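You operate a simulated robot arm through the tools that you are given. There is no shell and no other tool.

The job below is to be done with a simulated two-armed robot. You get a single attempt, and the scene is never put back.

Task
Stop recording camera 3, shut down replay server 2, then switch off drive shelf B.
Fine: shut and lock the server's door again.

It is judged by the outcome, as a careful person would: the job done as asked, and still so three seconds after it is handed in. It fails if anything else is knocked over, pushed out of place, dropped, spilled or broken.

Robot
Two 7-joint arms with two-finger parallel grippers on one trunk, on a base that moves. Base frame: it is fixed to the floor where the robot stands at the start and does not move with it; the origin is under the middle of the robot, x ahead of it, y to its left, z up. Lengths are in m, angles in rad, forces in N, time in s.
The left shoulder is at the start at [0.07, 0.13, 1.237], the right one opposite. Each reaches about 0.631 m from its shoulder. Places, roughly: camera key [0.4, 0, 1]; catch of server two [0.5, 0.4, 0.7]; door of server two [0.5, 0.5, 0.6]; drive shelf with yellow tape [0.6, 0.5, 0.8]; power button of server two [0.6, 0.5, 0.6]; replay server two [0.6, 0.6, 0.6]; screen lid [0.6, -0.1, 1.1]; stop key [0.4, -0.3, 1]; switch of the shelf with yellow tape [0.4, 0.7, 0.8]. Payload 1.57 kg a hand.
Tool frame (each hand has its own): the origin (TCP) lies between the finger pads and is the grasp point; the fingertips stand 0.03 m ahead of it; z points along the fingers, y is the line along which they close. The gripper opens to 0.08 m. The fingers are 0.017 m wide and 0.012 m thick; the gripper's body (0.04 by 0.082 m) begins 0.08 m behind the TCP.
Orientation is that of the tool frame in the base frame, as a unit quaternion [x, y, z, w]. With the fingers straight down and closing along the base's y, the tool's x points along the base's -x, its y along +y and its z along -z.

Tools
- The arms move only by the tool jog_arm. It takes "left_increments", "right_increments" or both (then of equal length, played together; a hand with none holds still); each is a list of rows, each a list of 7 numbers: the shift along the base's x, y, z in m, then the turn, a rotation vector about the base's x, y, z in rad, then the closure, from 0 (fully open) to 1 (shut). In form: [[dx, dy, dz, ax, ay, az, gripper], ...]. A call has 1 to 20 rows; each row shifts and turns the commanded pose from where the row before left it. Each row takes 0.2 s and may step no farther than 0.05 m and 0.15 rad from the row before; otherwise, or with a gripper value out of range, the whole call is refused. A pose out of reach is approached as far as the arm can. The call stops where the force on the tool passes 40 N (or 10 N more than at its start, if that is more) or the arm is blocked; 0.2 s more then pass. Each finger travels about 0.108 m/s and halts on what it meets, pressing with about 43 N; the grip force reading is that of the motor and also rises with nothing between the fingers. The clock runs only during rows and for 0.2 s after the last one: add rows that do not move to give the fingers time. The reply holds the time, the measured pose of the TCP, the force on the tool along the base axes, the opening and the grip force, in the units named above and with some noise, with the torque about the TCP (base axes, N m) and any sound that the robot's microphone picked up.
- Cameras (640 x 400 px; columns grow to the right, rows downward): "scene" is now at [0.1172, 0.0359, 1.4417]; the picture's right is [0.46, -0.89, 0.00], its down [-0.69, -0.35, -0.64] and it looks along [0.57, 0.29, -0.77] (base axes); focal length 217 px, centre (320, 200). "left" rides on the left gripper at [0.072, 0.007, -0.122] in its tool frame; the picture's right is [-0.09, 1.00, 0.00], its down [-0.84, -0.08, -0.54] and it looks along [-0.54, -0.05, 0.84] (tool axes); focal length 238 px, centre (320, 200). "right" rides on the right gripper at [0.072, -0.007, -0.122] in its tool frame; the picture's right is [0.09, 1.00, 0.00], its down [-0.84, 0.08, -0.54] and it looks along [-0.54, 0.05, 0.84] (tool axes); focal length 238 px, centre (320, 200). There is no depth. A picture from a camera that has moved, and an enlarged one, comes with that camera's place and axes in the base frame and with its lens.
- grab_frame(camera): a new picture of that camera. The clock stands still meanwhile.
- slide_trunk(by): slides the trunk up (or, below 0, down) by that many m; the arms and the scene camera ride with it, the base frame stays. It gives what a move gives, with no picture.
- steer(legs): drives the robot by 1 to 6 legs, each [ahead, left, turn to the left] in m, m and rad, along the robot's own axes; the way and the turn of a leg run together, so that a leg with both is an arc; at most 1.5 m and 3.142 rad a leg. The arms and the cameras ride along, it lands a little off, and it stops where it bumps. It gives what a move gives.
- turn_head(pan, tilt): turns the head with the scene camera to pan (to the left, within 1.501 rad either way) and tilt (down, from -0.506 to 1.204), counted from straight ahead of the robot. It gives what a move gives.
- enlarge(camera, box): a new picture of the part [left, top, right, bottom] of that camera's present view, enlarged. The clock stands still meanwhile.
- job_done(): hands the job in; it is judged then, once.

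Nothing tells you exact positions but the pictures and the camera data. Unless the task says otherwise, let go and move clear before handing in.

The tools are called after "Call:" by a JSON object that holds its "name" and its "arguments". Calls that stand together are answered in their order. jog_arm: Moves the arms, as the interface text tells. Its arguments: {"type":"object","properties":{"left_increments":{"type":"array","items":{"type":"array","items":{"type":"number"}}},"right_increments":{"type":"array","items":{"type":"array","items":{"type":"number"}}}},"required":[]} The other tools are called the same way: slide_trunk (by) moves the trunk up or down; steer (legs) drives the base; turn_head (pan, tilt) turns the head that bears the scene camera; grab_frame (camera) takes a picture; enlarge (camera, box) takes an enlarged picture of a part of a camera's view; job_done () hands the job in.

At the start:

```text
t: 0.0
left_position: [0.1777, 0.2148, 1.2797]
left_tool_rot: [0.0, 1.0, 0.0, 0.001]
left_contact_force: [-0.1, -0.1, -1.0]
left_moment: [0.02, 0.01, -0.01]
left_finger_gap: 0.08
left_gripper_force: 0.1
right_position: [0.2256, 0.0285, 1.2567]
right_tool_rot: [0.001, 1.0, 0.0, 0.0]
right_contact_force: [0.1, 0.4, 0.3]
right_moment: [-0.01, 0.01, 0.04]
right_finger_gap: 0.0799
right_gripper_force: 0.1
trunk travel left (down, up): [-0.875, 0.065]
robot x, y, heading: [-0.0029, 0.0017, -0.001]
head pan, tilt (commanded): [0.473, 0.881]
```

scene: 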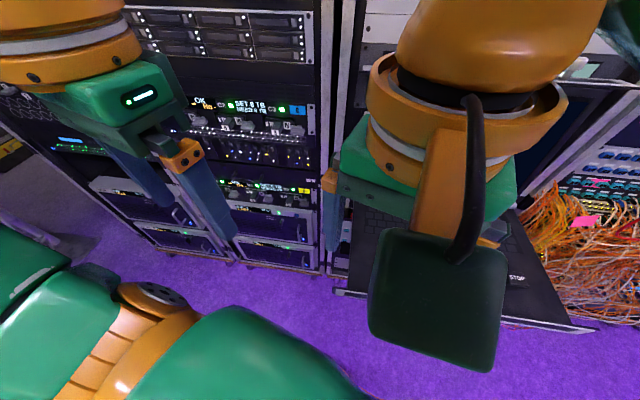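
right: 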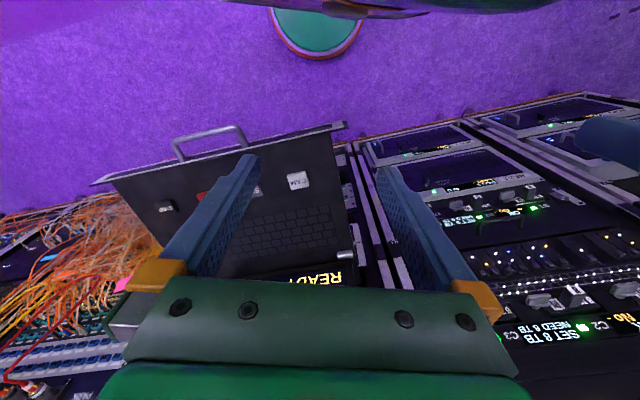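
left: 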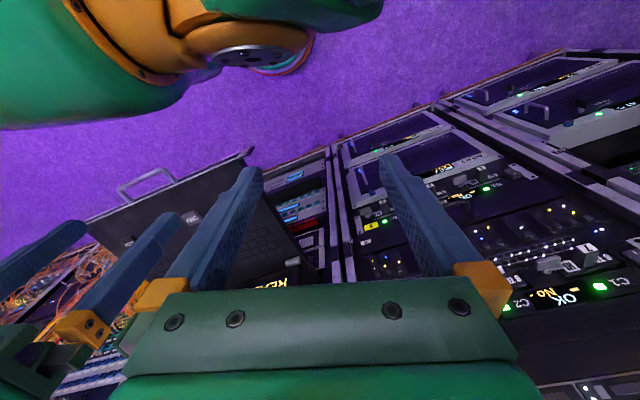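

I see racks of equipment, a keyboard/console drawer at the right with CAM and STOP keys, and server bays to the left. I'll look around first before moving anything.

Call:
{"name": "grab_frame", "arguments": {"camera": "scene"}}

Call:
{"name": "enlarge", "arguments": {"camera": "scene", "box": [80, 0, 340, 280]}}

Call:
{"name": "enlarge", "arguments": {"camera": "right", "box": [90, 100, 370, 290]}}

Call:
{"name": "enlarge", "arguments": {"camera": "right", "box": [340, 80, 640, 360]}}

Call:
{"name": "enlarge", "arguments": {"camera": "left", "box": [320, 50, 640, 340]}}

```text
taken
camera scene: at [0.1172, 0.0359, 1.4417], right [0.46, -0.89, 0.0], down [-0.69, -0.35, -0.64], along [0.57, 0.29, -0.77], focal length 217 px, centre (320, 200)
```

scene: 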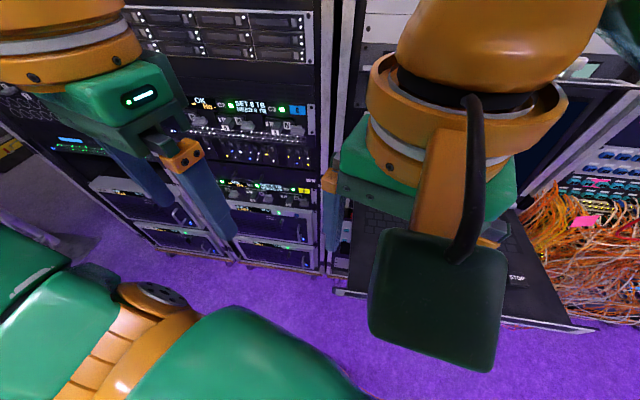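

```text
1.43 times, centred on (210, 140) of scene
camera zoom: at [0.1172, 0.0359, 1.4417], right [0.46, -0.89, 0.0], down [-0.69, -0.35, -0.64], along [0.57, 0.29, -0.77], focal length 311 px, centre (477, 286)
```

zoom: 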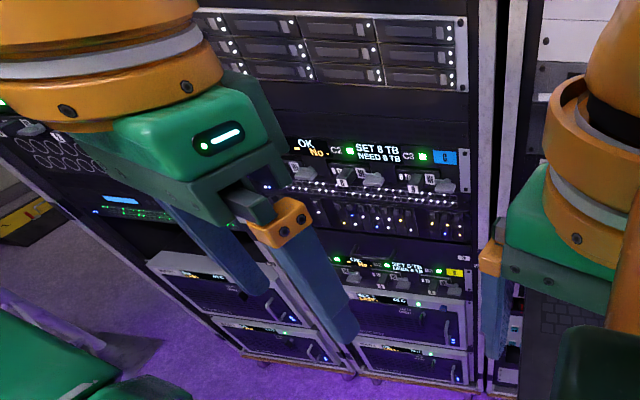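

```text
2.11 times, centred on (230, 195) of right
camera zoom: at [0.1528, 0.021, 1.3781], right [-0.09, 1.0, 0.0], down [0.84, 0.08, 0.54], along [0.54, 0.05, -0.84], focal length 502 px, centre (510, 210)
```

zoom: 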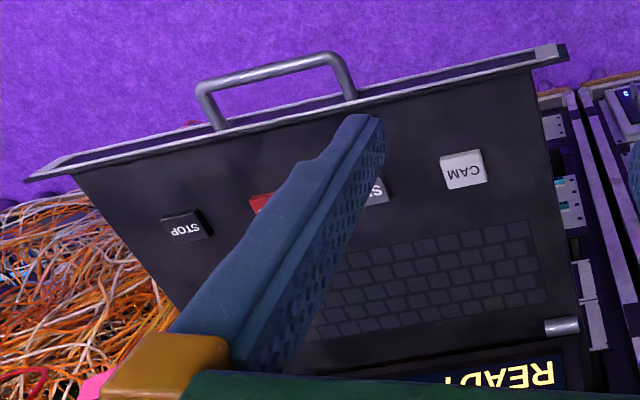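

```text
1.43 times, centred on (490, 220) of right
camera zoom: at [0.1528, 0.021, 1.3781], right [-0.09, 1.0, 0.0], down [0.84, 0.08, 0.54], along [0.54, 0.05, -0.84], focal length 340 px, centre (77, 171)
```

zoom: 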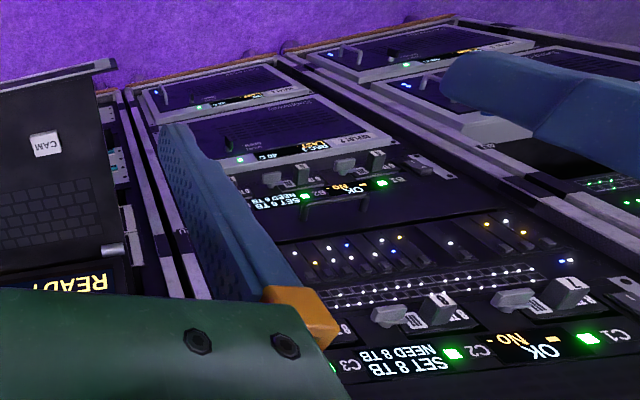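

```text
1.38 times, centred on (480, 195) of left
camera zoom: at [0.1068, 0.2207, 1.4017], right [0.09, 1.0, 0.0], down [0.84, -0.08, 0.54], along [0.54, -0.05, -0.84], focal length 329 px, centre (99, 207)
```

zoom: 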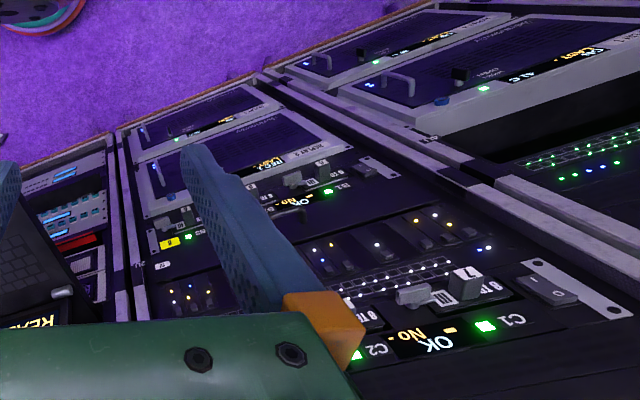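

The arms block much of the head camera's view; I can make out drive shelves tagged with blue and yellow tape, and two replay servers with doors below. I'll turn the head to see the rest from where I stand.

Call:
{"name": "turn_head", "arguments": {"pan": 1.0, "tilt": 0.7}}

Call:
{"name": "grab_frame", "arguments": {"camera": "scene"}}

Call:
{"name": "turn_head", "arguments": {"pan": -0.3, "tilt": 0.4}}

Call:
{"name": "grab_frame", "arguments": {"camera": "scene"}}

Call:
{"name": "turn_head", "arguments": {"pan": 0.3, "tilt": 0.2}}

Call:
{"name": "grab_frame", "arguments": {"camera": "scene"}}

```text
t: 0.9
left_position: [0.1772, 0.2132, 1.2801]
left_tool_rot: [0.001, 1.0, -0.001, 0.0]
left_contact_force: [0.3, -0.6, 0.3]
left_moment: [0.0, -0.02, 0.02]
left_finger_gap: 0.0802
left_gripper_force: 0.0
right_position: [0.225, 0.0291, 1.2564]
right_tool_rot: [0.0, 1.0, 0.0, 0.0]
right_contact_force: [0.2, -0.5, 0.7]
right_moment: [0.01, 0.0, 0.01]
right_finger_gap: 0.0799
right_gripper_force: 0.0
trunk travel left (down, up): [-0.875, 0.065]
robot x, y, heading: [0.0023, 0.002, 0.002]
head pan, tilt (commanded): [1.0, 0.7]
```

```text
taken
camera scene: at [0.0949, 0.0724, 1.4563], right [0.84, -0.54, 0.0], down [-0.35, -0.54, -0.76], along [0.41, 0.64, -0.64], focal length 217 px, centre (320, 200)
```

scene: 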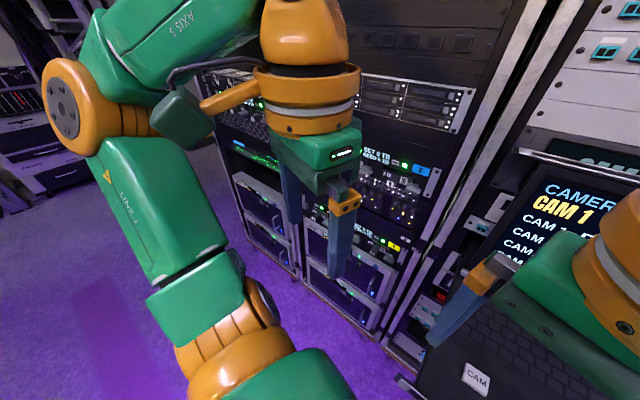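

```text
t: 2.4
left_position: [0.1774, 0.2133, 1.2801]
left_tool_rot: [0.0, 1.0, 0.0, 0.0]
left_contact_force: [0.3, -0.1, -1.0]
left_moment: [0.0, 0.0, 0.01]
left_finger_gap: 0.08
left_gripper_force: 0.1
right_position: [0.2255, 0.0282, 1.2566]
right_tool_rot: [0.0, 1.0, 0.001, 0.0]
right_contact_force: [0.0, 0.8, -0.3]
right_moment: [-0.02, 0.03, 0.01]
right_finger_gap: 0.0801
right_gripper_force: 0.1
trunk travel left (down, up): [-0.875, 0.065]
robot x, y, heading: [0.0006, -0.0004, -0.004]
head pan, tilt (commanded): [-0.3, 0.4]
```

```text
taken
camera scene: at [0.1376, -0.0263, 1.4831], right [-0.29, -0.96, 0.0], down [-0.37, 0.11, -0.92], along [0.88, -0.27, -0.39], focal length 217 px, centre (320, 200)
```

scene: 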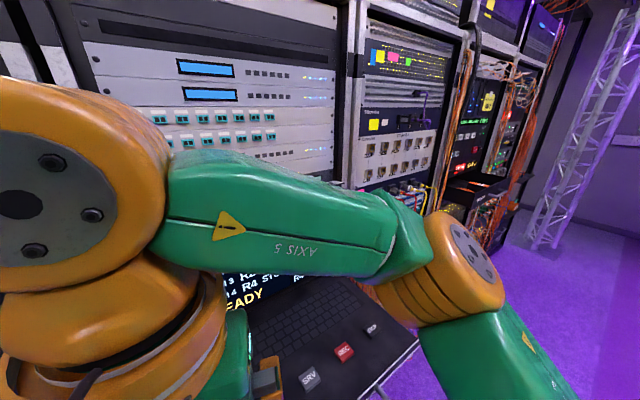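

```text
t: 3.4
left_position: [0.1775, 0.2129, 1.2802]
left_tool_rot: [0.0, 1.0, 0.001, 0.0]
left_contact_force: [0.4, -0.2, 0.4]
left_moment: [-0.01, -0.02, 0.0]
left_finger_gap: 0.08
left_gripper_force: 0.0
right_position: [0.2248, 0.0281, 1.2563]
right_tool_rot: [0.0, 1.0, 0.0, 0.0]
right_contact_force: [-0.2, -0.1, 0.4]
right_moment: [0.01, 0.01, -0.02]
right_finger_gap: 0.0802
right_gripper_force: 0.1
trunk travel left (down, up): [-0.875, 0.065]
robot x, y, heading: [0.0, 0.0033, 0.003]
head pan, tilt (commanded): [0.3, 0.201]
```

```text
taken
camera scene: at [0.138, 0.0284, 1.5017], right [0.29, -0.96, 0.0], down [-0.19, -0.06, -0.98], along [0.94, 0.29, -0.2], focal length 217 px, centre (320, 200)
```

scene: 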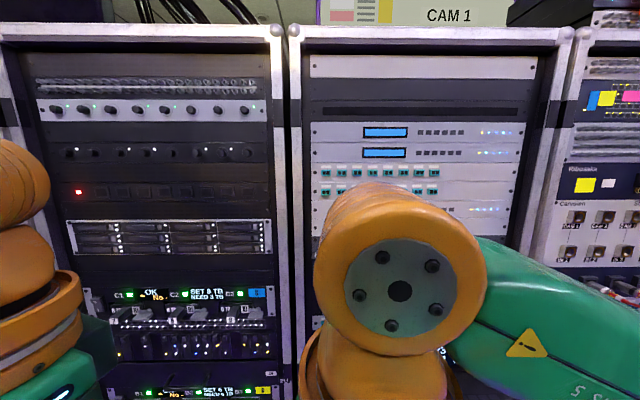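

The console screen lists cameras but my right arm hides it. I'll swing the right hand out to the right so the head camera can read the screen, with nothing near that path in front of the racks.

Call:
{"name": "jog_arm", "arguments": {"right_increments": [[0, -0.05, 0, 0, 0, 0, 0], [0, -0.05, 0, 0, 0, 0, 0.5], [0, -0.05, 0, 0, 0, 0, 1], [0, -0.05, 0, 0, 0, 0, 1], [0, -0.05, 0, 0, 0, 0, 1], [0, -0.05, 0, 0, 0, 0, 1], [0, -0.05, 0, 0, 0, 0, 1], [0, -0.05, 0, 0, 0, 0, 1], [0, -0.05, 0, 0, 0, 0, 1]]}}

Call:
{"name": "turn_head", "arguments": {"pan": 0.0, "tilt": 0.7}}

Call:
{"name": "grab_frame", "arguments": {"camera": "scene"}}

```text
t: 5.4
left_position: [0.1785, 0.2134, 1.2811]
left_tool_rot: [0.001, 1.0, 0.0, 0.0]
left_contact_force: [-0.2, -0.2, -0.1]
left_moment: [0.02, -0.02, -0.01]
left_finger_gap: 0.0799
left_gripper_force: 0.2
right_position: [0.2865, -0.3729, 1.2205]
right_tool_rot: [0.001, 1.0, 0.002, 0.0]
right_contact_force: [-0.2, 0.2, -0.5]
right_moment: [0.02, 0.02, -0.03]
right_finger_gap: 0.0
right_gripper_force: 21.6
right hand out of reach, approached as far as the arm can: row 6, 7, 8, 9
trunk travel left (down, up): [-0.875, 0.065]
robot x, y, heading: [0.0003, 0.0009, 0.001]
head pan, tilt (commanded): [0.3, 0.201]
```

```text
t: 6.3
left_position: [0.1785, 0.2145, 1.2803]
left_tool_rot: [0.0, 1.0, 0.0, 0.001]
left_contact_force: [-0.5, -0.1, -1.3]
left_moment: [0.01, 0.02, -0.01]
left_finger_gap: 0.0798
left_gripper_force: 0.0
right_position: [0.2883, -0.3707, 1.2226]
right_tool_rot: [0.001, 1.0, 0.001, 0.001]
right_contact_force: [0.3, 0.1, -0.3]
right_moment: [0.03, 0.02, -0.02]
right_finger_gap: 0.0002
right_gripper_force: 21.6
trunk travel left (down, up): [-0.875, 0.065]
robot x, y, heading: [0.0001, 0.0035, -0.001]
head pan, tilt (commanded): [0.0, 0.7]
```

```text
taken
camera scene: at [0.1339, 0.0013, 1.4564], right [0.0, -1.0, 0.0], down [-0.64, 0.0, -0.77], along [0.77, 0.0, -0.64], focal length 217 px, centre (320, 200)
```

scene: 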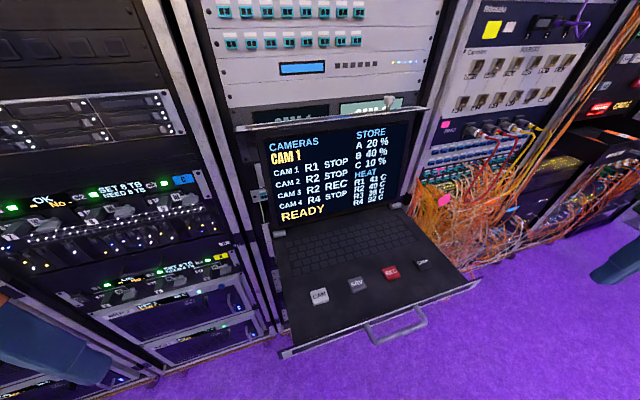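

Now the screen is readable: CAM 1 is selected, and CAM 3 shows "R2 REC". I'll zoom in to confirm the details.

Call:
{"name": "enlarge", "arguments": {"camera": "scene", "box": [230, 100, 430, 225]}}

Call:
{"name": "enlarge", "arguments": {"camera": "scene", "box": [270, 220, 490, 360]}}

Call:
{"name": "enlarge", "arguments": {"camera": "scene", "box": [0, 160, 290, 400]}}

Call:
{"name": "enlarge", "arguments": {"camera": "right", "box": [0, 0, 640, 400]}}

```text
3.20 times, centred on (330, 162) of scene
camera zoom: at [0.1339, 0.0013, 1.4564], right [0.0, -1.0, 0.0], down [-0.64, 0.0, -0.77], along [0.77, 0.0, -0.64], focal length 696 px, centre (288, 320)
```

zoom: 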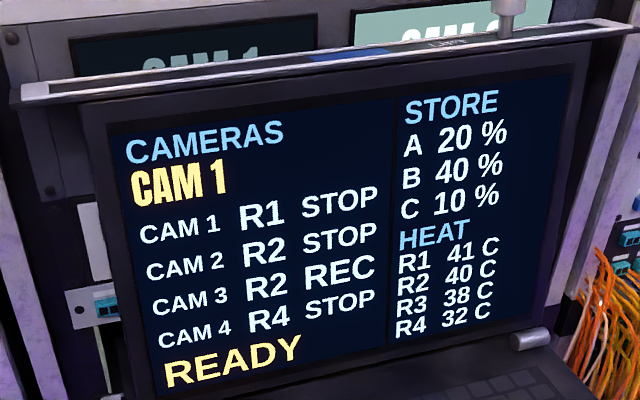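

```text
2.86 times, centred on (380, 290) of scene
camera zoom: at [0.1339, 0.0013, 1.4564], right [0.0, -1.0, 0.0], down [-0.64, 0.0, -0.77], along [0.77, 0.0, -0.64], focal length 621 px, centre (149, -57)
```

zoom: 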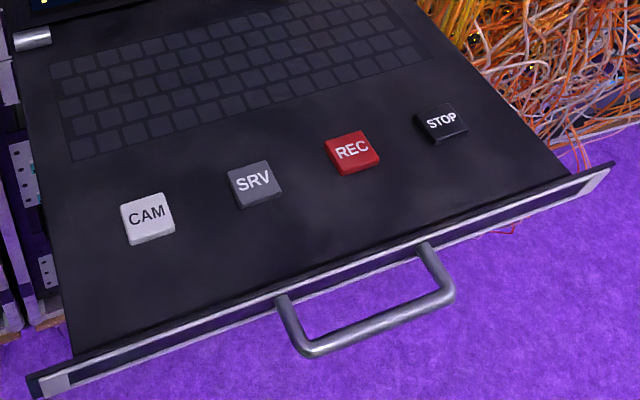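

```text
1.67 times, centred on (145, 280) of scene
camera zoom: at [0.1339, 0.0013, 1.4564], right [0.0, -1.0, 0.0], down [-0.64, 0.0, -0.77], along [0.77, 0.0, -0.64], focal length 362 px, centre (612, 67)
```

zoom: 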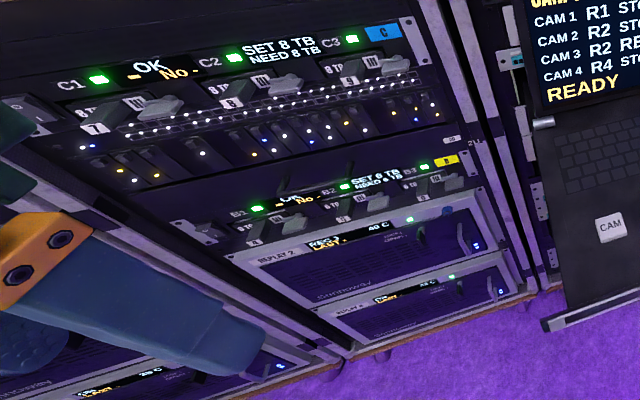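

```text
1.00 times, centred on (320, 200) of right (not enlarged: the box is as wide or as high as the picture)
camera zoom: at [0.2146, -0.3772, 1.3439], right [-0.09, 1.0, 0.0], down [0.84, 0.08, 0.54], along [0.54, 0.05, -0.84], focal length 238 px, centre (320, 200)
```

zoom: 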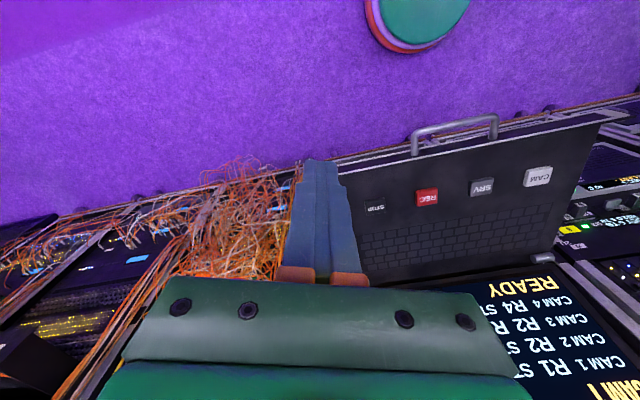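

CAM 3 is recording onto R2; the CAM key steps the selection (CAM 1 now) and STOP stops it. Triangulating gives the CAM key at about [0.364, 0.002, 0.994] and STOP at about [0.448, -0.253, 0.994]. I'll bring the closed right fingers above CAM.

Call:
{"name": "jog_arm", "arguments": {"right_increments": [[0.01, 0.046, -0.01, 0, 0, 0, 1], [0.01, 0.046, -0.01, 0, 0, 0, 1], [0.01, 0.046, -0.01, 0, 0, 0, 1], [0.01, 0.046, -0.01, 0, 0, 0, 1], [0.01, 0.046, -0.01, 0, 0, 0, 1], [0.01, 0.046, -0.01, 0, 0, 0, 1], [0.01, 0.046, -0.01, 0, 0, 0, 1], [0.01, 0.046, -0.01, 0, 0, 0, 1], [0, 0, 0, 0, 0, 0, 1]]}}

Call:
{"name": "grab_frame", "arguments": {"camera": "right"}}

Call:
{"name": "grab_frame", "arguments": {"camera": "scene"}}

```text
t: 8.3
left_position: [0.177, 0.214, 1.2807]
left_tool_rot: [0.0, 1.0, 0.001, 0.0]
left_contact_force: [-0.5, 0.4, 0.0]
left_moment: [0.0, 0.03, -0.01]
left_finger_gap: 0.0801
left_gripper_force: 0.2
right_position: [0.3674, -0.0074, 1.1351]
right_tool_rot: [0.001, 1.0, 0.001, 0.0]
right_contact_force: [0.3, 0.8, 0.1]
right_moment: [0.02, -0.02, -0.02]
right_finger_gap: 0.0
right_gripper_force: 21.0
trunk travel left (down, up): [-0.875, 0.065]
robot x, y, heading: [-0.0002, 0.0033, -0.001]
head pan, tilt (commanded): [0.0, 0.7]
```

```text
taken
camera right: at [0.2964, -0.0134, 1.2569], right [-0.09, 1.0, 0.0], down [0.84, 0.08, 0.54], along [0.54, 0.05, -0.84], focal length 238 px, centre (320, 200)
```

right: 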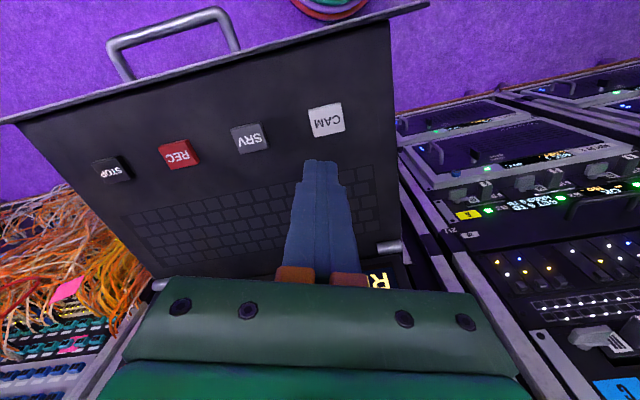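

```text
taken
camera scene: at [0.1338, 0.0006, 1.4563], right [0.0, -1.0, 0.0], down [-0.64, 0.0, -0.76], along [0.76, 0.0, -0.64], focal length 217 px, centre (320, 200)
```

scene: 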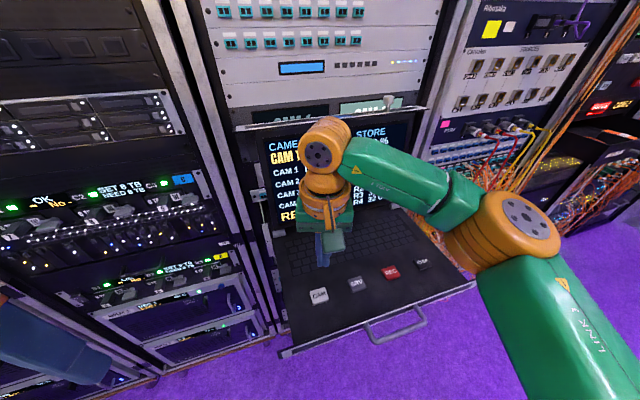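

The right fingertips are just about above CAM (key near [0.362, 0.001]). I'll lower to just above the key.

Call:
{"name": "jog_arm", "arguments": {"right_increments": [[-0.0025, 0.004, -0.04, 0, 0, 0, 1], [-0.0025, 0.004, -0.04, 0, 0, 0, 1], [0, 0, -0.015, 0, 0, 0, 1], [0, 0, 0, 0, 0, 0, 1]]}}

Call:
{"name": "grab_frame", "arguments": {"camera": "right"}}

Call:
{"name": "enlarge", "arguments": {"camera": "scene", "box": [230, 200, 450, 340]}}

```text
t: 9.3
left_position: [0.1782, 0.2137, 1.2806]
left_tool_rot: [0.002, 1.0, 0.0, 0.0]
left_contact_force: [-0.2, -0.2, 0.3]
left_moment: [-0.03, -0.03, -0.03]
left_finger_gap: 0.0799
left_gripper_force: 0.0
right_position: [0.3618, 0.0047, 1.0392]
right_tool_rot: [0.0, 1.0, 0.001, -0.001]
right_contact_force: [0.6, -0.4, 1.0]
right_moment: [0.01, -0.01, 0.02]
right_finger_gap: 0.0
right_gripper_force: 20.8
trunk travel left (down, up): [-0.875, 0.065]
robot x, y, heading: [-0.0043, -0.0026, 0.002]
head pan, tilt (commanded): [0.0, 0.7]
```

```text
taken
camera right: at [0.2899, -0.0027, 1.1622], right [-0.09, 1.0, 0.0], down [0.84, 0.08, 0.54], along [0.54, 0.05, -0.84], focal length 238 px, centre (320, 200)
```

right: 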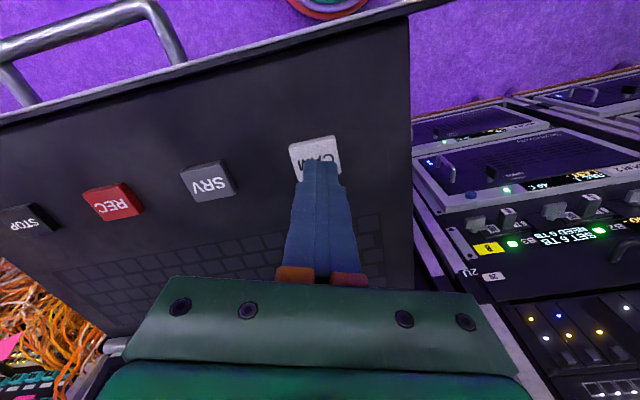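

```text
2.86 times, centred on (340, 270) of scene
camera zoom: at [0.1339, 0.0011, 1.4563], right [0.0, -1.0, 0.0], down [-0.64, 0.0, -0.76], along [0.76, 0.0, -0.64], focal length 621 px, centre (263, 0)
```

zoom: 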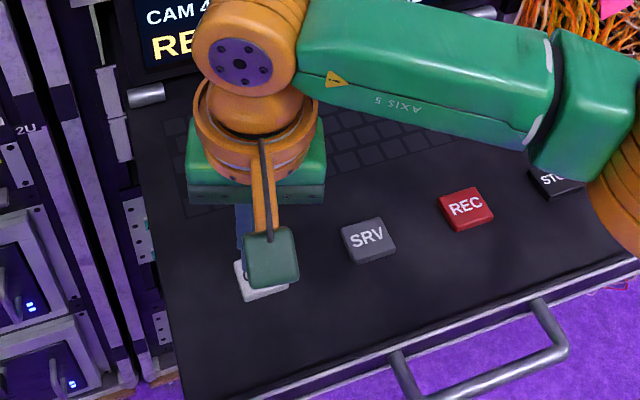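

The fingertips hover about 1–2 cm over CAM. I'll press gently in small steps, then come back up and check the screen.

Call:
{"name": "jog_arm", "arguments": {"right_increments": [[0, 0, -0.008, 0, 0, 0, 1], [0, 0, -0.004, 0, 0, 0, 1], [0, 0, -0.003, 0, 0, 0, 1], [0, 0, -0.002, 0, 0, 0, 1]]}}

Call:
{"name": "enlarge", "arguments": {"camera": "scene", "box": [230, 100, 430, 225]}}

Call:
{"name": "grab_frame", "arguments": {"camera": "right"}}

```text
t: 10.3
left_position: [0.1795, 0.2129, 1.2796]
left_tool_rot: [-0.001, 1.0, 0.0, 0.0]
left_contact_force: [0.3, -1.1, 0.5]
left_moment: [0.0, -0.03, 0.01]
left_finger_gap: 0.0798
left_gripper_force: 0.1
right_position: [0.3608, 0.0009, 1.0249]
right_tool_rot: [0.0, 1.0, 0.001, 0.0]
right_contact_force: [-0.5, 1.6, -0.3]
right_moment: [-0.01, 0.01, 0.03]
right_finger_gap: 0.0
right_gripper_force: 20.9
trunk travel left (down, up): [-0.875, 0.065]
robot x, y, heading: [0.0006, -0.001, -0.001]
head pan, tilt (commanded): [0.0, 0.7]
```

```text
3.20 times, centred on (330, 162) of scene
camera zoom: at [0.1341, 0.0009, 1.4563], right [0.0, -1.0, 0.0], down [-0.64, 0.0, -0.76], along [0.76, 0.0, -0.64], focal length 696 px, centre (288, 320)
```

zoom: 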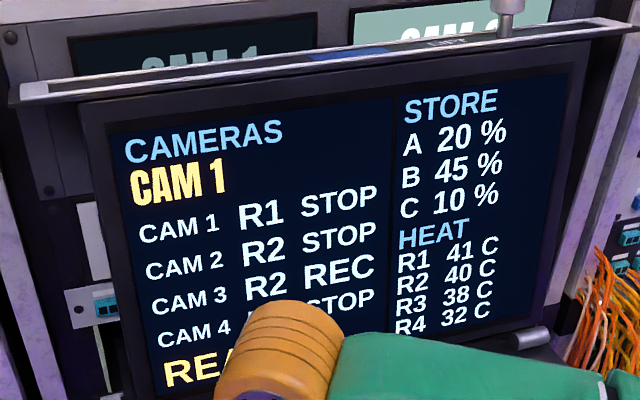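

```text
taken
camera right: at [0.2891, -0.0042, 1.1471], right [-0.09, 1.0, 0.0], down [0.84, 0.08, 0.54], along [0.54, 0.05, -0.84], focal length 238 px, centre (320, 200)
```

right: 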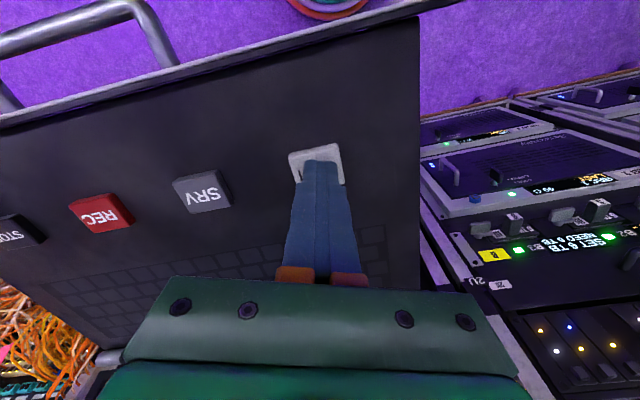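

Not yet touching; shelf B's fill rises with recording, so I should be brisk. Press further down.

Call:
{"name": "jog_arm", "arguments": {"right_increments": [[0, 0, -0.004, 0, 0, 0, 1], [0, 0, -0.003, 0, 0, 0, 1], [0, 0, -0.002, 0, 0, 0, 1]]}}

Call:
{"name": "enlarge", "arguments": {"camera": "scene", "box": [230, 100, 430, 225]}}

```text
t: 11.2
left_position: [0.1762, 0.2135, 1.281]
left_tool_rot: [0.0, 1.0, 0.0, -0.001]
left_contact_force: [0.5, -0.2, -0.1]
left_moment: [0.04, 0.0, 0.01]
left_finger_gap: 0.08
left_gripper_force: 0.0
right_position: [0.3618, 0.0027, 1.0187]
right_tool_rot: [0.0, 1.0, 0.002, 0.002]
right_contact_force: [3.5, -1.6, 14.5]
right_moment: [-0.04, -0.07, 0.12]
right_finger_gap: 0.0001
right_gripper_force: 20.7
trunk travel left (down, up): [-0.875, 0.065]
robot x, y, heading: [0.0012, 0.0023, -0.003]
head pan, tilt (commanded): [0.0, 0.7]
heard: click
```

```text
3.20 times, centred on (330, 162) of scene
camera zoom: at [0.1326, 0.0004, 1.4567], right [0.0, -1.0, 0.0], down [-0.64, 0.0, -0.77], along [0.77, 0.0, -0.64], focal length 696 px, centre (288, 320)
```

zoom: 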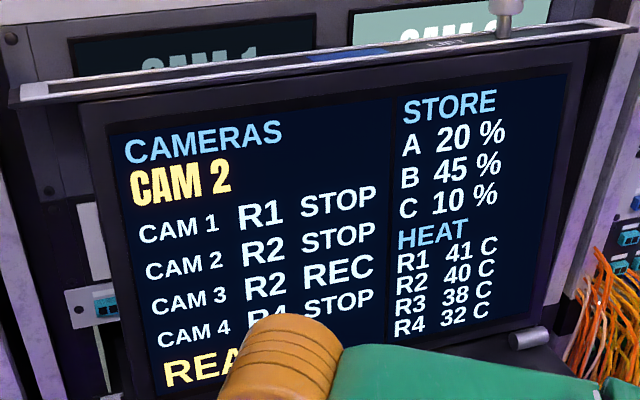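

A click was heard and the selection moved to CAM 2. I'll release and press once more to reach CAM 3.

Call:
{"name": "jog_arm", "arguments": {"right_increments": [[0, 0, 0.015, 0, 0, 0, 1], [0, 0, 0, 0, 0, 0, 1], [0, 0, -0.008, 0, 0, 0, 1], [0, 0, -0.004, 0, 0, 0, 1], [0, 0, -0.003, 0, 0, 0, 1], [0, 0, 0.015, 0, 0, 0, 1], [0, 0, 0, 0, 0, 0, 1]]}}

Call:
{"name": "enlarge", "arguments": {"camera": "scene", "box": [230, 100, 430, 225]}}

```text
t: 12.8
left_position: [0.1773, 0.2137, 1.2806]
left_tool_rot: [0.0, 1.0, 0.0, 0.001]
left_contact_force: [0.4, 0.2, -0.3]
left_moment: [-0.02, 0.01, 0.0]
left_finger_gap: 0.0801
left_gripper_force: 0.0
right_position: [0.3595, 0.0017, 1.032]
right_tool_rot: [0.0, 1.0, 0.001, 0.0]
right_contact_force: [0.7, 0.2, -1.4]
right_moment: [0.0, -0.02, -0.04]
right_finger_gap: 0.0
right_gripper_force: 21.0
trunk travel left (down, up): [-0.875, 0.065]
robot x, y, heading: [-0.0049, -0.0028, 0.002]
head pan, tilt (commanded): [0.0, 0.7]
heard: click
```

```text
3.20 times, centred on (330, 162) of scene
camera zoom: at [0.1337, 0.0009, 1.4563], right [0.0, -1.0, 0.0], down [-0.64, 0.0, -0.77], along [0.77, 0.0, -0.64], focal length 696 px, centre (288, 320)
```

zoom: 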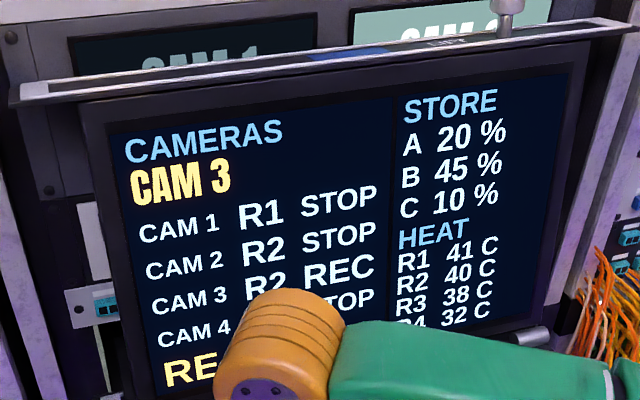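

CAM 3 is selected. Next I lift and move the right fingers over to STOP at about [0.448, -0.253].

Call:
{"name": "jog_arm", "arguments": {"right_increments": [[0, 0, 0.04, 0, 0, 0, 1], [0.015, -0.0425, 0, 0, 0, 0, 1], [0.015, -0.0425, 0, 0, 0, 0, 1], [0.015, -0.0425, 0, 0, 0, 0, 1], [0.015, -0.0425, 0, 0, 0, 0, 1], [0.015, -0.0425, 0, 0, 0, 0, 1], [0.015, -0.0425, 0, 0, 0, 0, 1], [0, 0, -0.03, 0, 0, 0, 1], [0, 0, 0, 0, 0, 0, 1]]}}

Call:
{"name": "grab_frame", "arguments": {"camera": "right"}}

Call:
{"name": "enlarge", "arguments": {"camera": "scene", "box": [270, 200, 490, 340]}}

```text
t: 14.8
left_position: [0.1775, 0.2139, 1.2797]
left_tool_rot: [0.0, 1.0, 0.0, 0.0]
left_contact_force: [0.0, 0.5, 0.7]
left_moment: [-0.01, 0.0, -0.02]
left_finger_gap: 0.0799
left_gripper_force: 0.0
right_position: [0.4504, -0.2499, 1.0439]
right_tool_rot: [0.001, 1.0, 0.001, 0.0]
right_contact_force: [0.3, 0.2, 0.1]
right_moment: [0.0, 0.02, -0.02]
right_finger_gap: 0.0
right_gripper_force: 21.5
trunk travel left (down, up): [-0.875, 0.065]
robot x, y, heading: [-0.0015, 0.0012, -0.0]
head pan, tilt (commanded): [0.0, 0.7]
```

```text
taken
camera right: at [0.3776, -0.2562, 1.1665], right [-0.09, 1.0, 0.0], down [0.84, 0.08, 0.54], along [0.54, 0.05, -0.84], focal length 238 px, centre (320, 200)
```

right: 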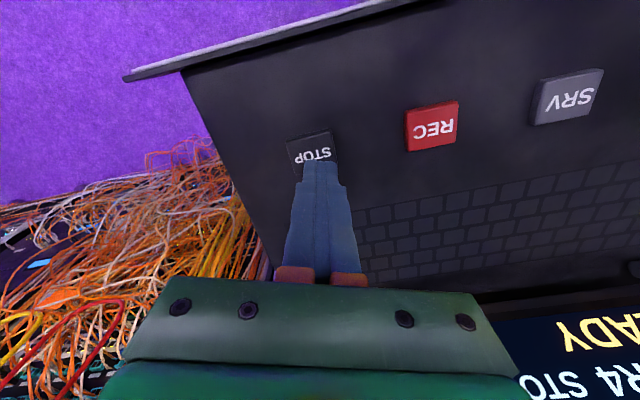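

```text
2.86 times, centred on (380, 270) of scene
camera zoom: at [0.1341, 0.0013, 1.4563], right [0.0, -1.0, 0.0], down [-0.64, 0.0, -0.76], along [0.76, 0.0, -0.64], focal length 621 px, centre (149, 0)
```

zoom: 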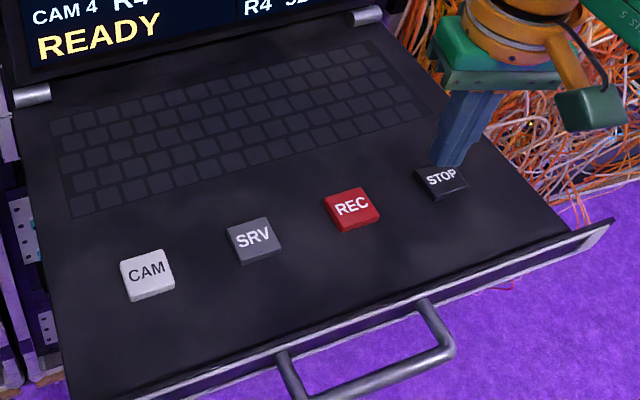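

The fingertips are over STOP (I put the key at about [0.446, -0.256]). A slight shift and then a gentle press.

Call:
{"name": "jog_arm", "arguments": {"right_increments": [[-0.005, -0.005, -0.01, 0, 0, 0, 1], [0, 0, -0.008, 0, 0, 0, 1], [0, 0, -0.004, 0, 0, 0, 1], [0, 0, -0.003, 0, 0, 0, 1], [0, 0, -0.002, 0, 0, 0, 1]]}}

Call:
{"name": "enlarge", "arguments": {"camera": "scene", "box": [230, 100, 430, 225]}}

```text
t: 15.9
left_position: [0.1761, 0.2149, 1.2805]
left_tool_rot: [-0.001, 1.0, -0.001, 0.001]
left_contact_force: [-0.6, -0.3, -0.7]
left_moment: [0.0, -0.02, 0.02]
left_finger_gap: 0.08
left_gripper_force: 0.1
right_position: [0.4454, -0.2552, 1.0183]
right_tool_rot: [0.0, 1.0, 0.001, 0.003]
right_contact_force: [4.4, -1.0, 17.3]
right_moment: [-0.04, -0.12, 0.05]
right_finger_gap: 0.0001
right_gripper_force: 21.5
trunk travel left (down, up): [-0.875, 0.065]
robot x, y, heading: [-0.0, -0.0001, -0.003]
head pan, tilt (commanded): [0.0, 0.7]
heard: click
```

```text
3.20 times, centred on (330, 162) of scene
camera zoom: at [0.1323, 0.0024, 1.4568], right [0.0, -1.0, 0.0], down [-0.64, 0.0, -0.77], along [0.77, 0.0, -0.64], focal length 696 px, centre (288, 320)
```

zoom: 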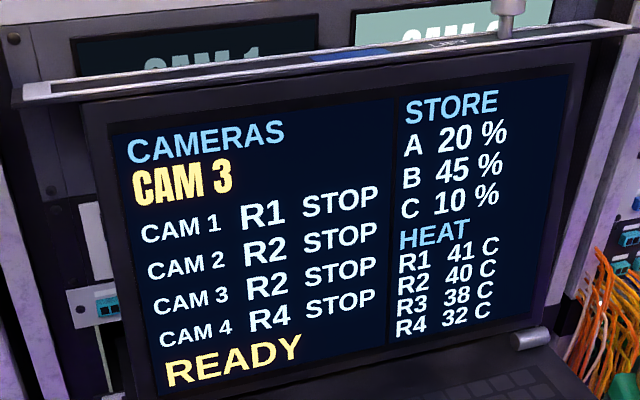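

CAM 3 now reads STOP. I'll lift the right hand off and look closely at server two and drive shelf B.

Call:
{"name": "jog_arm", "arguments": {"right_increments": [[0, 0, 0.03, 0, 0, 0, 1], [0, 0, 0.04, 0, 0, 0, 1], [-0.04, 0, 0.03, 0, 0, 0, 1], [-0.05, 0, 0, 0, 0, 0, 1], [-0.05, 0, 0, 0, 0, 0, 1], [-0.05, 0, 0, 0, 0, 0, 1], [-0.03, 0, 0, 0, 0, 0, 1]]}}

Call:
{"name": "turn_head", "arguments": {"pan": 0.6, "tilt": 0.9}}

Call:
{"name": "grab_frame", "arguments": {"camera": "scene"}}

Call:
{"name": "grab_frame", "arguments": {"camera": "left"}}

```text
t: 17.6
left_position: [0.1759, 0.2126, 1.2813]
left_tool_rot: [0.0, 1.0, 0.0, 0.001]
left_contact_force: [-0.5, 0.6, -0.2]
left_moment: [0.03, -0.02, 0.01]
left_finger_gap: 0.08
left_gripper_force: 0.0
right_position: [0.2229, -0.2584, 1.1161]
right_tool_rot: [0.001, 1.0, 0.001, 0.001]
right_contact_force: [0.4, 0.3, 0.4]
right_moment: [0.02, 0.0, -0.01]
right_finger_gap: 0.0
right_gripper_force: 21.4
trunk travel left (down, up): [-0.875, 0.065]
robot x, y, heading: [-0.0021, 0.0018, 0.002]
head pan, tilt (commanded): [0.0, 0.7]
```

```text
t: 18.6
left_position: [0.1777, 0.2143, 1.2805]
left_tool_rot: [0.001, 1.0, 0.0, -0.001]
left_contact_force: [-0.7, 0.0, 0.3]
left_moment: [-0.01, -0.01, 0.0]
left_finger_gap: 0.0802
left_gripper_force: 0.0
right_position: [0.2253, -0.2578, 1.1161]
right_tool_rot: [0.0, 1.0, 0.001, 0.0]
right_contact_force: [0.5, -0.5, 0.1]
right_moment: [0.0, -0.03, 0.01]
right_finger_gap: 0.0003
right_gripper_force: 21.7
trunk travel left (down, up): [-0.875, 0.065]
robot x, y, heading: [0.0007, -0.0002, 0.003]
head pan, tilt (commanded): [0.6, 0.901]
```

```text
taken
camera scene: at [0.1115, 0.0434, 1.4402], right [0.56, -0.83, 0.0], down [-0.65, -0.44, -0.62], along [0.51, 0.35, -0.78], focal length 217 px, centre (320, 200)
```

scene: 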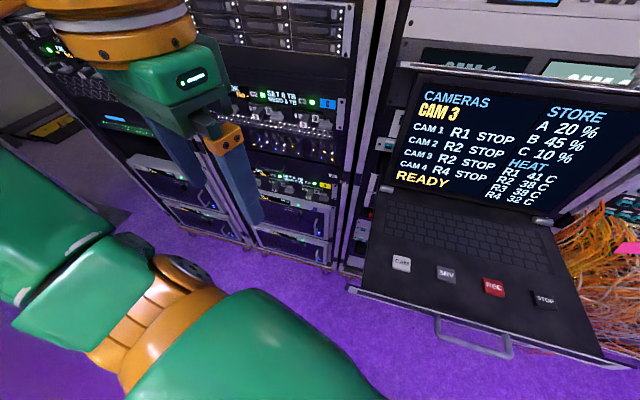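

```text
taken
camera left: at [0.1069, 0.2205, 1.4017], right [0.09, 1.0, 0.0], down [0.84, -0.08, 0.54], along [0.54, -0.05, -0.84], focal length 238 px, centre (320, 200)
```

left: 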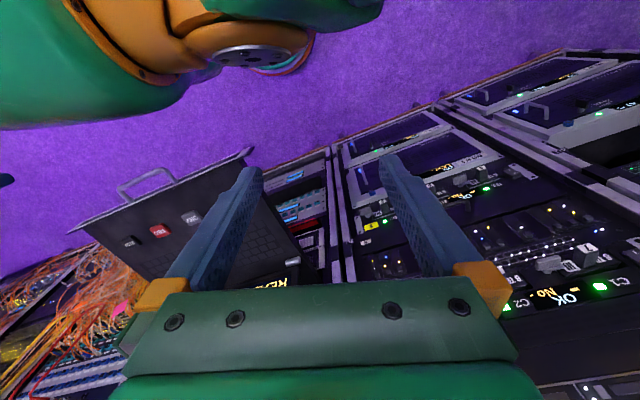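

Recording is stopped. I'll shift the left hand outwards so the head camera sees the replay servers and shelves clearly.

Call:
{"name": "jog_arm", "arguments": {"left_increments": [[0.01, 0.045, 0, 0, 0, 0, 0.5], [0.01, 0.045, 0, 0, 0, 0, 1], [0.01, 0.045, 0, 0, 0, 0, 1], [0.01, 0.03, 0, 0, 0, 0, 1], [0, 0, 0, 0, 0, 0, 1]]}}

Call:
{"name": "grab_frame", "arguments": {"camera": "scene"}}

Call:
{"name": "enlarge", "arguments": {"camera": "scene", "box": [200, 80, 360, 280]}}

Call:
{"name": "grab_frame", "arguments": {"camera": "left"}}

```text
t: 19.8
left_position: [0.2214, 0.3506, 1.2578]
left_tool_rot: [-0.002, 1.0, 0.0, 0.002]
left_contact_force: [0.6, 0.2, -0.3]
left_moment: [0.01, 0.02, -0.02]
left_finger_gap: 0.0001
left_gripper_force: 21.0
left hand out of reach, approached as far as the arm can: row 3, 4
right_position: [0.2258, -0.2579, 1.1164]
right_tool_rot: [0.0, 1.0, 0.001, 0.0]
right_contact_force: [0.3, -0.6, 0.4]
right_moment: [0.02, 0.01, 0.01]
right_finger_gap: 0.0
right_gripper_force: 21.1
trunk travel left (down, up): [-0.875, 0.065]
robot x, y, heading: [0.0023, 0.0035, -0.001]
head pan, tilt (commanded): [0.6, 0.901]
```

```text
taken
camera scene: at [0.1105, 0.0432, 1.4402], right [0.56, -0.83, 0.0], down [-0.65, -0.44, -0.62], along [0.51, 0.35, -0.78], focal length 217 px, centre (320, 200)
```

scene: 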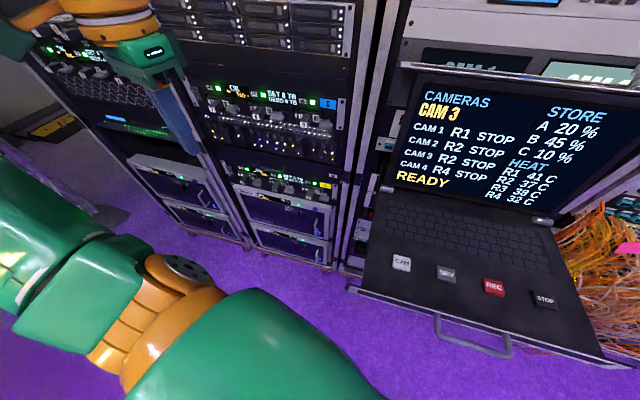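

```text
2.00 times, centred on (280, 180) of scene
camera zoom: at [0.1105, 0.0432, 1.4402], right [0.56, -0.83, 0.0], down [-0.65, -0.44, -0.62], along [0.51, 0.35, -0.78], focal length 435 px, centre (400, 240)
```

zoom: 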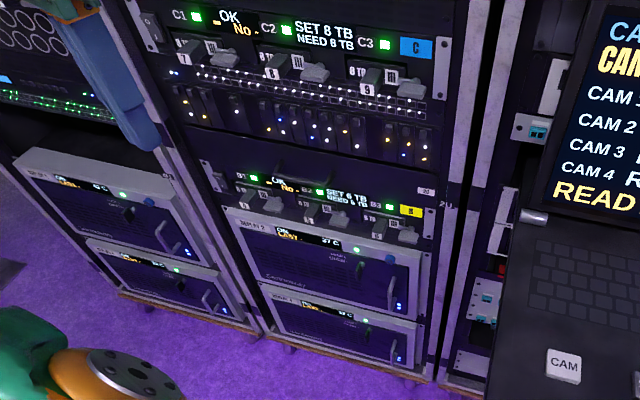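

```text
taken
camera left: at [0.1492, 0.3575, 1.3786], right [0.09, 1.0, 0.0], down [0.84, -0.08, 0.54], along [0.54, -0.05, -0.84], focal length 238 px, centre (320, 200)
```

left: 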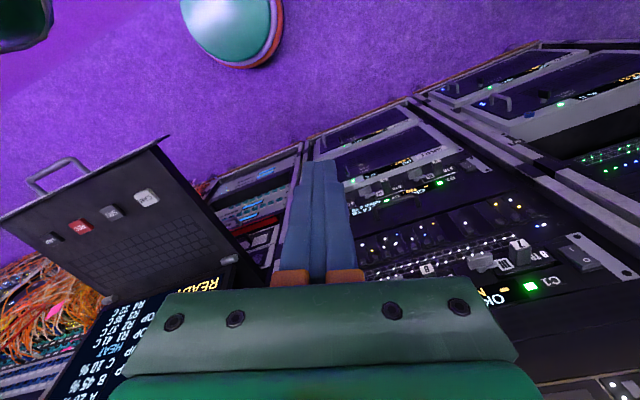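

I can now see REPLAY 2 right under the yellow-taped shelf B. I'll zoom in to study its door, catch, labels, and the shelf's switch.

Call:
{"name": "enlarge", "arguments": {"camera": "scene", "box": [230, 160, 350, 235]}}

Call:
{"name": "enlarge", "arguments": {"camera": "scene", "box": [200, 195, 350, 275]}}

Call:
{"name": "enlarge", "arguments": {"camera": "left", "box": [300, 110, 480, 220]}}

Call:
{"name": "enlarge", "arguments": {"camera": "scene", "box": [190, 70, 350, 170]}}

```text
5.33 times, centred on (290, 198) of scene
camera zoom: at [0.1105, 0.0432, 1.4402], right [0.56, -0.83, 0.0], down [-0.65, -0.44, -0.62], along [0.51, 0.35, -0.78], focal length 1160 px, centre (480, 213)
```

zoom: 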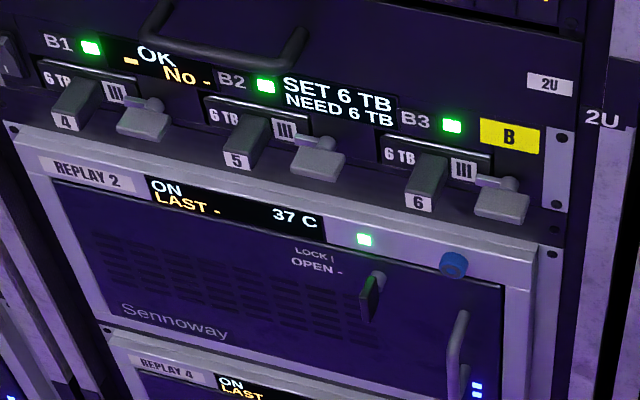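

```text
4.27 times, centred on (275, 235) of scene
camera zoom: at [0.1105, 0.0432, 1.4402], right [0.56, -0.83, 0.0], down [-0.65, -0.44, -0.62], along [0.51, 0.35, -0.78], focal length 928 px, centre (512, 51)
```

zoom: 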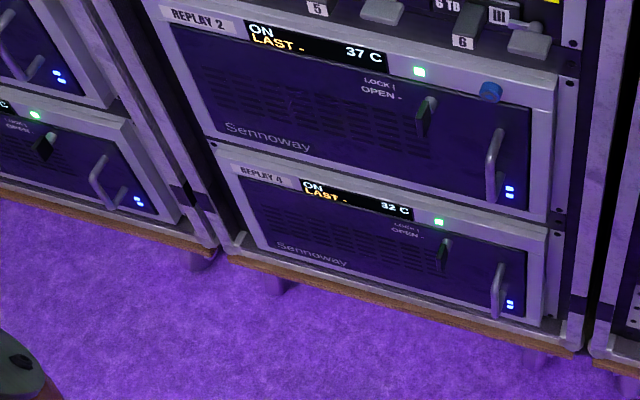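

```text
3.56 times, centred on (390, 165) of left
camera zoom: at [0.1492, 0.3575, 1.3786], right [0.09, 1.0, 0.0], down [0.84, -0.08, 0.54], along [0.54, -0.05, -0.84], focal length 848 px, centre (71, 324)
```

zoom: 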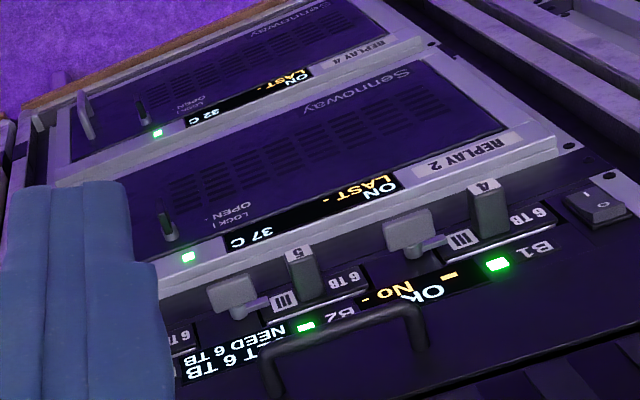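

```text
4.00 times, centred on (270, 120) of scene
camera zoom: at [0.1105, 0.0432, 1.4402], right [0.56, -0.83, 0.0], down [-0.65, -0.44, -0.62], along [0.51, 0.35, -0.78], focal length 870 px, centre (520, 520)
```

zoom: 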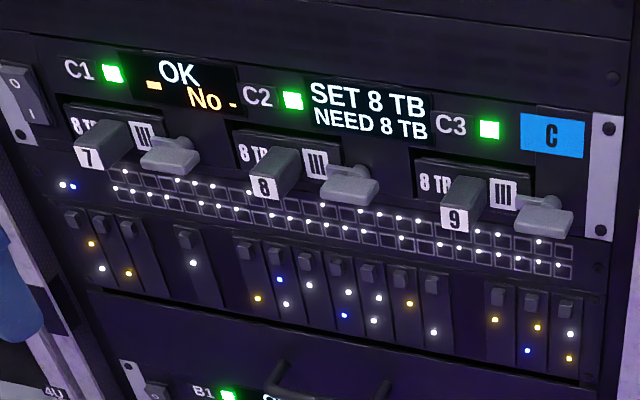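

Findings: shelf B carries the yellow "B" tape with an O/I rocker at its left end (about [0.41, 0.68, 0.85]); REPLAY 2 below it has a catch marked LOCK (upright) / OPEN (level) at about [0.50, 0.41, 0.68] and a handle on the right of its door. The racks are turned about 0.31 rad to my left, so I'll drive left and square up to them.

Call:
{"name": "steer", "arguments": {"legs": [[-0.1, 0.28, 0.0], [0, 0, 0.311]]}}

Call:
{"name": "turn_head", "arguments": {"pan": 0.0, "tilt": 0.9}}

Call:
{"name": "grab_frame", "arguments": {"camera": "scene"}}

Call:
{"name": "grab_frame", "arguments": {"camera": "left"}}

Call:
{"name": "grab_frame", "arguments": {"camera": "right"}}

```text
t: 22.8
left_position: [0.0033, 0.677, 1.2567]
left_tool_rot: [-0.158, 0.987, 0.0, 0.0]
left_contact_force: [0.6, 0.1, 0.0]
left_moment: [0.04, 0.0, 0.04]
left_finger_gap: 0.0001
left_gripper_force: 21.1
right_position: [0.1948, 0.0998, 1.1161]
right_tool_rot: [-0.157, 0.988, 0.001, 0.0]
right_contact_force: [-0.4, -0.2, -0.2]
right_moment: [-0.05, -0.02, -0.03]
right_finger_gap: 0.0
right_gripper_force: 21.3
trunk travel left (down, up): [-0.875, 0.065]
robot x, y, heading: [-0.1, 0.2745, 0.313]
head pan, tilt (commanded): [0.6, 0.901]
```

```text
t: 23.8
left_position: [0.0041, 0.6775, 1.2579]
left_tool_rot: [-0.158, 0.987, 0.0, 0.001]
left_contact_force: [-0.5, 0.2, -0.7]
left_moment: [0.02, 0.01, -0.01]
left_finger_gap: 0.0
left_gripper_force: 21.1
right_position: [0.1948, 0.1003, 1.116]
right_tool_rot: [-0.156, 0.988, 0.002, 0.001]
right_contact_force: [-1.4, -0.3, 0.0]
right_moment: [0.01, 0.0, -0.01]
right_finger_gap: 0.0
right_gripper_force: 21.5
trunk travel left (down, up): [-0.875, 0.065]
robot x, y, heading: [-0.1018, 0.2791, 0.317]
head pan, tilt (commanded): [0.0, 0.901]
```

```text
taken
camera scene: at [0.0196, 0.3151, 1.4402], right [0.31, -0.95, 0.0], down [-0.75, -0.24, -0.62], along [0.59, 0.19, -0.78], focal length 217 px, centre (320, 200)
```

scene: 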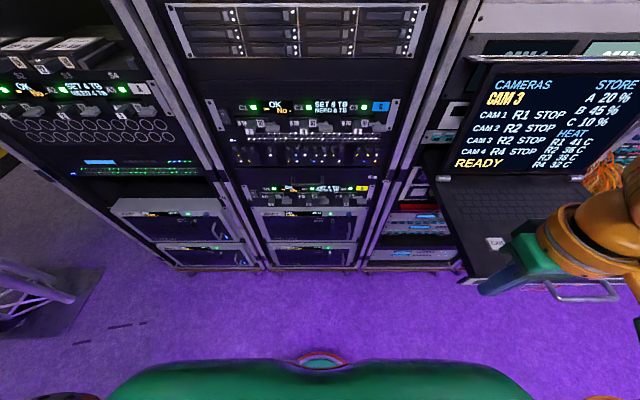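

```text
taken
camera left: at [-0.0662, 0.6614, 1.3786], right [-0.22, 0.97, 0.0], down [0.82, 0.19, 0.54], along [0.53, 0.12, -0.84], focal length 238 px, centre (320, 200)
```

left: 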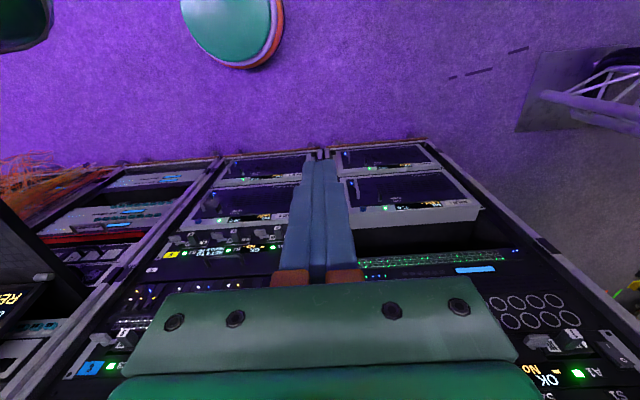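

```text
taken
camera right: at [0.1284, 0.0708, 1.2384], right [-0.4, 0.92, 0.0], down [0.77, 0.33, 0.54], along [0.5, 0.22, -0.84], focal length 238 px, centre (320, 200)
```

right: 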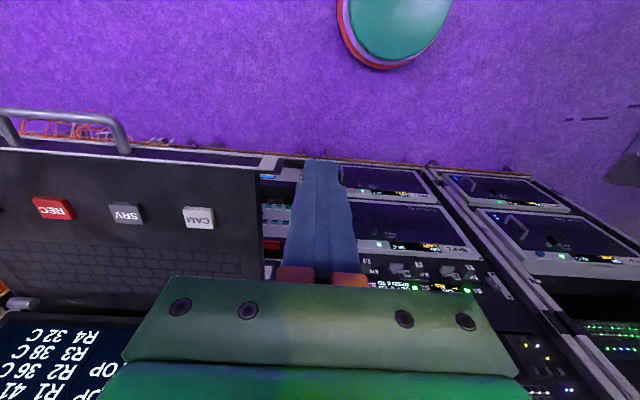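

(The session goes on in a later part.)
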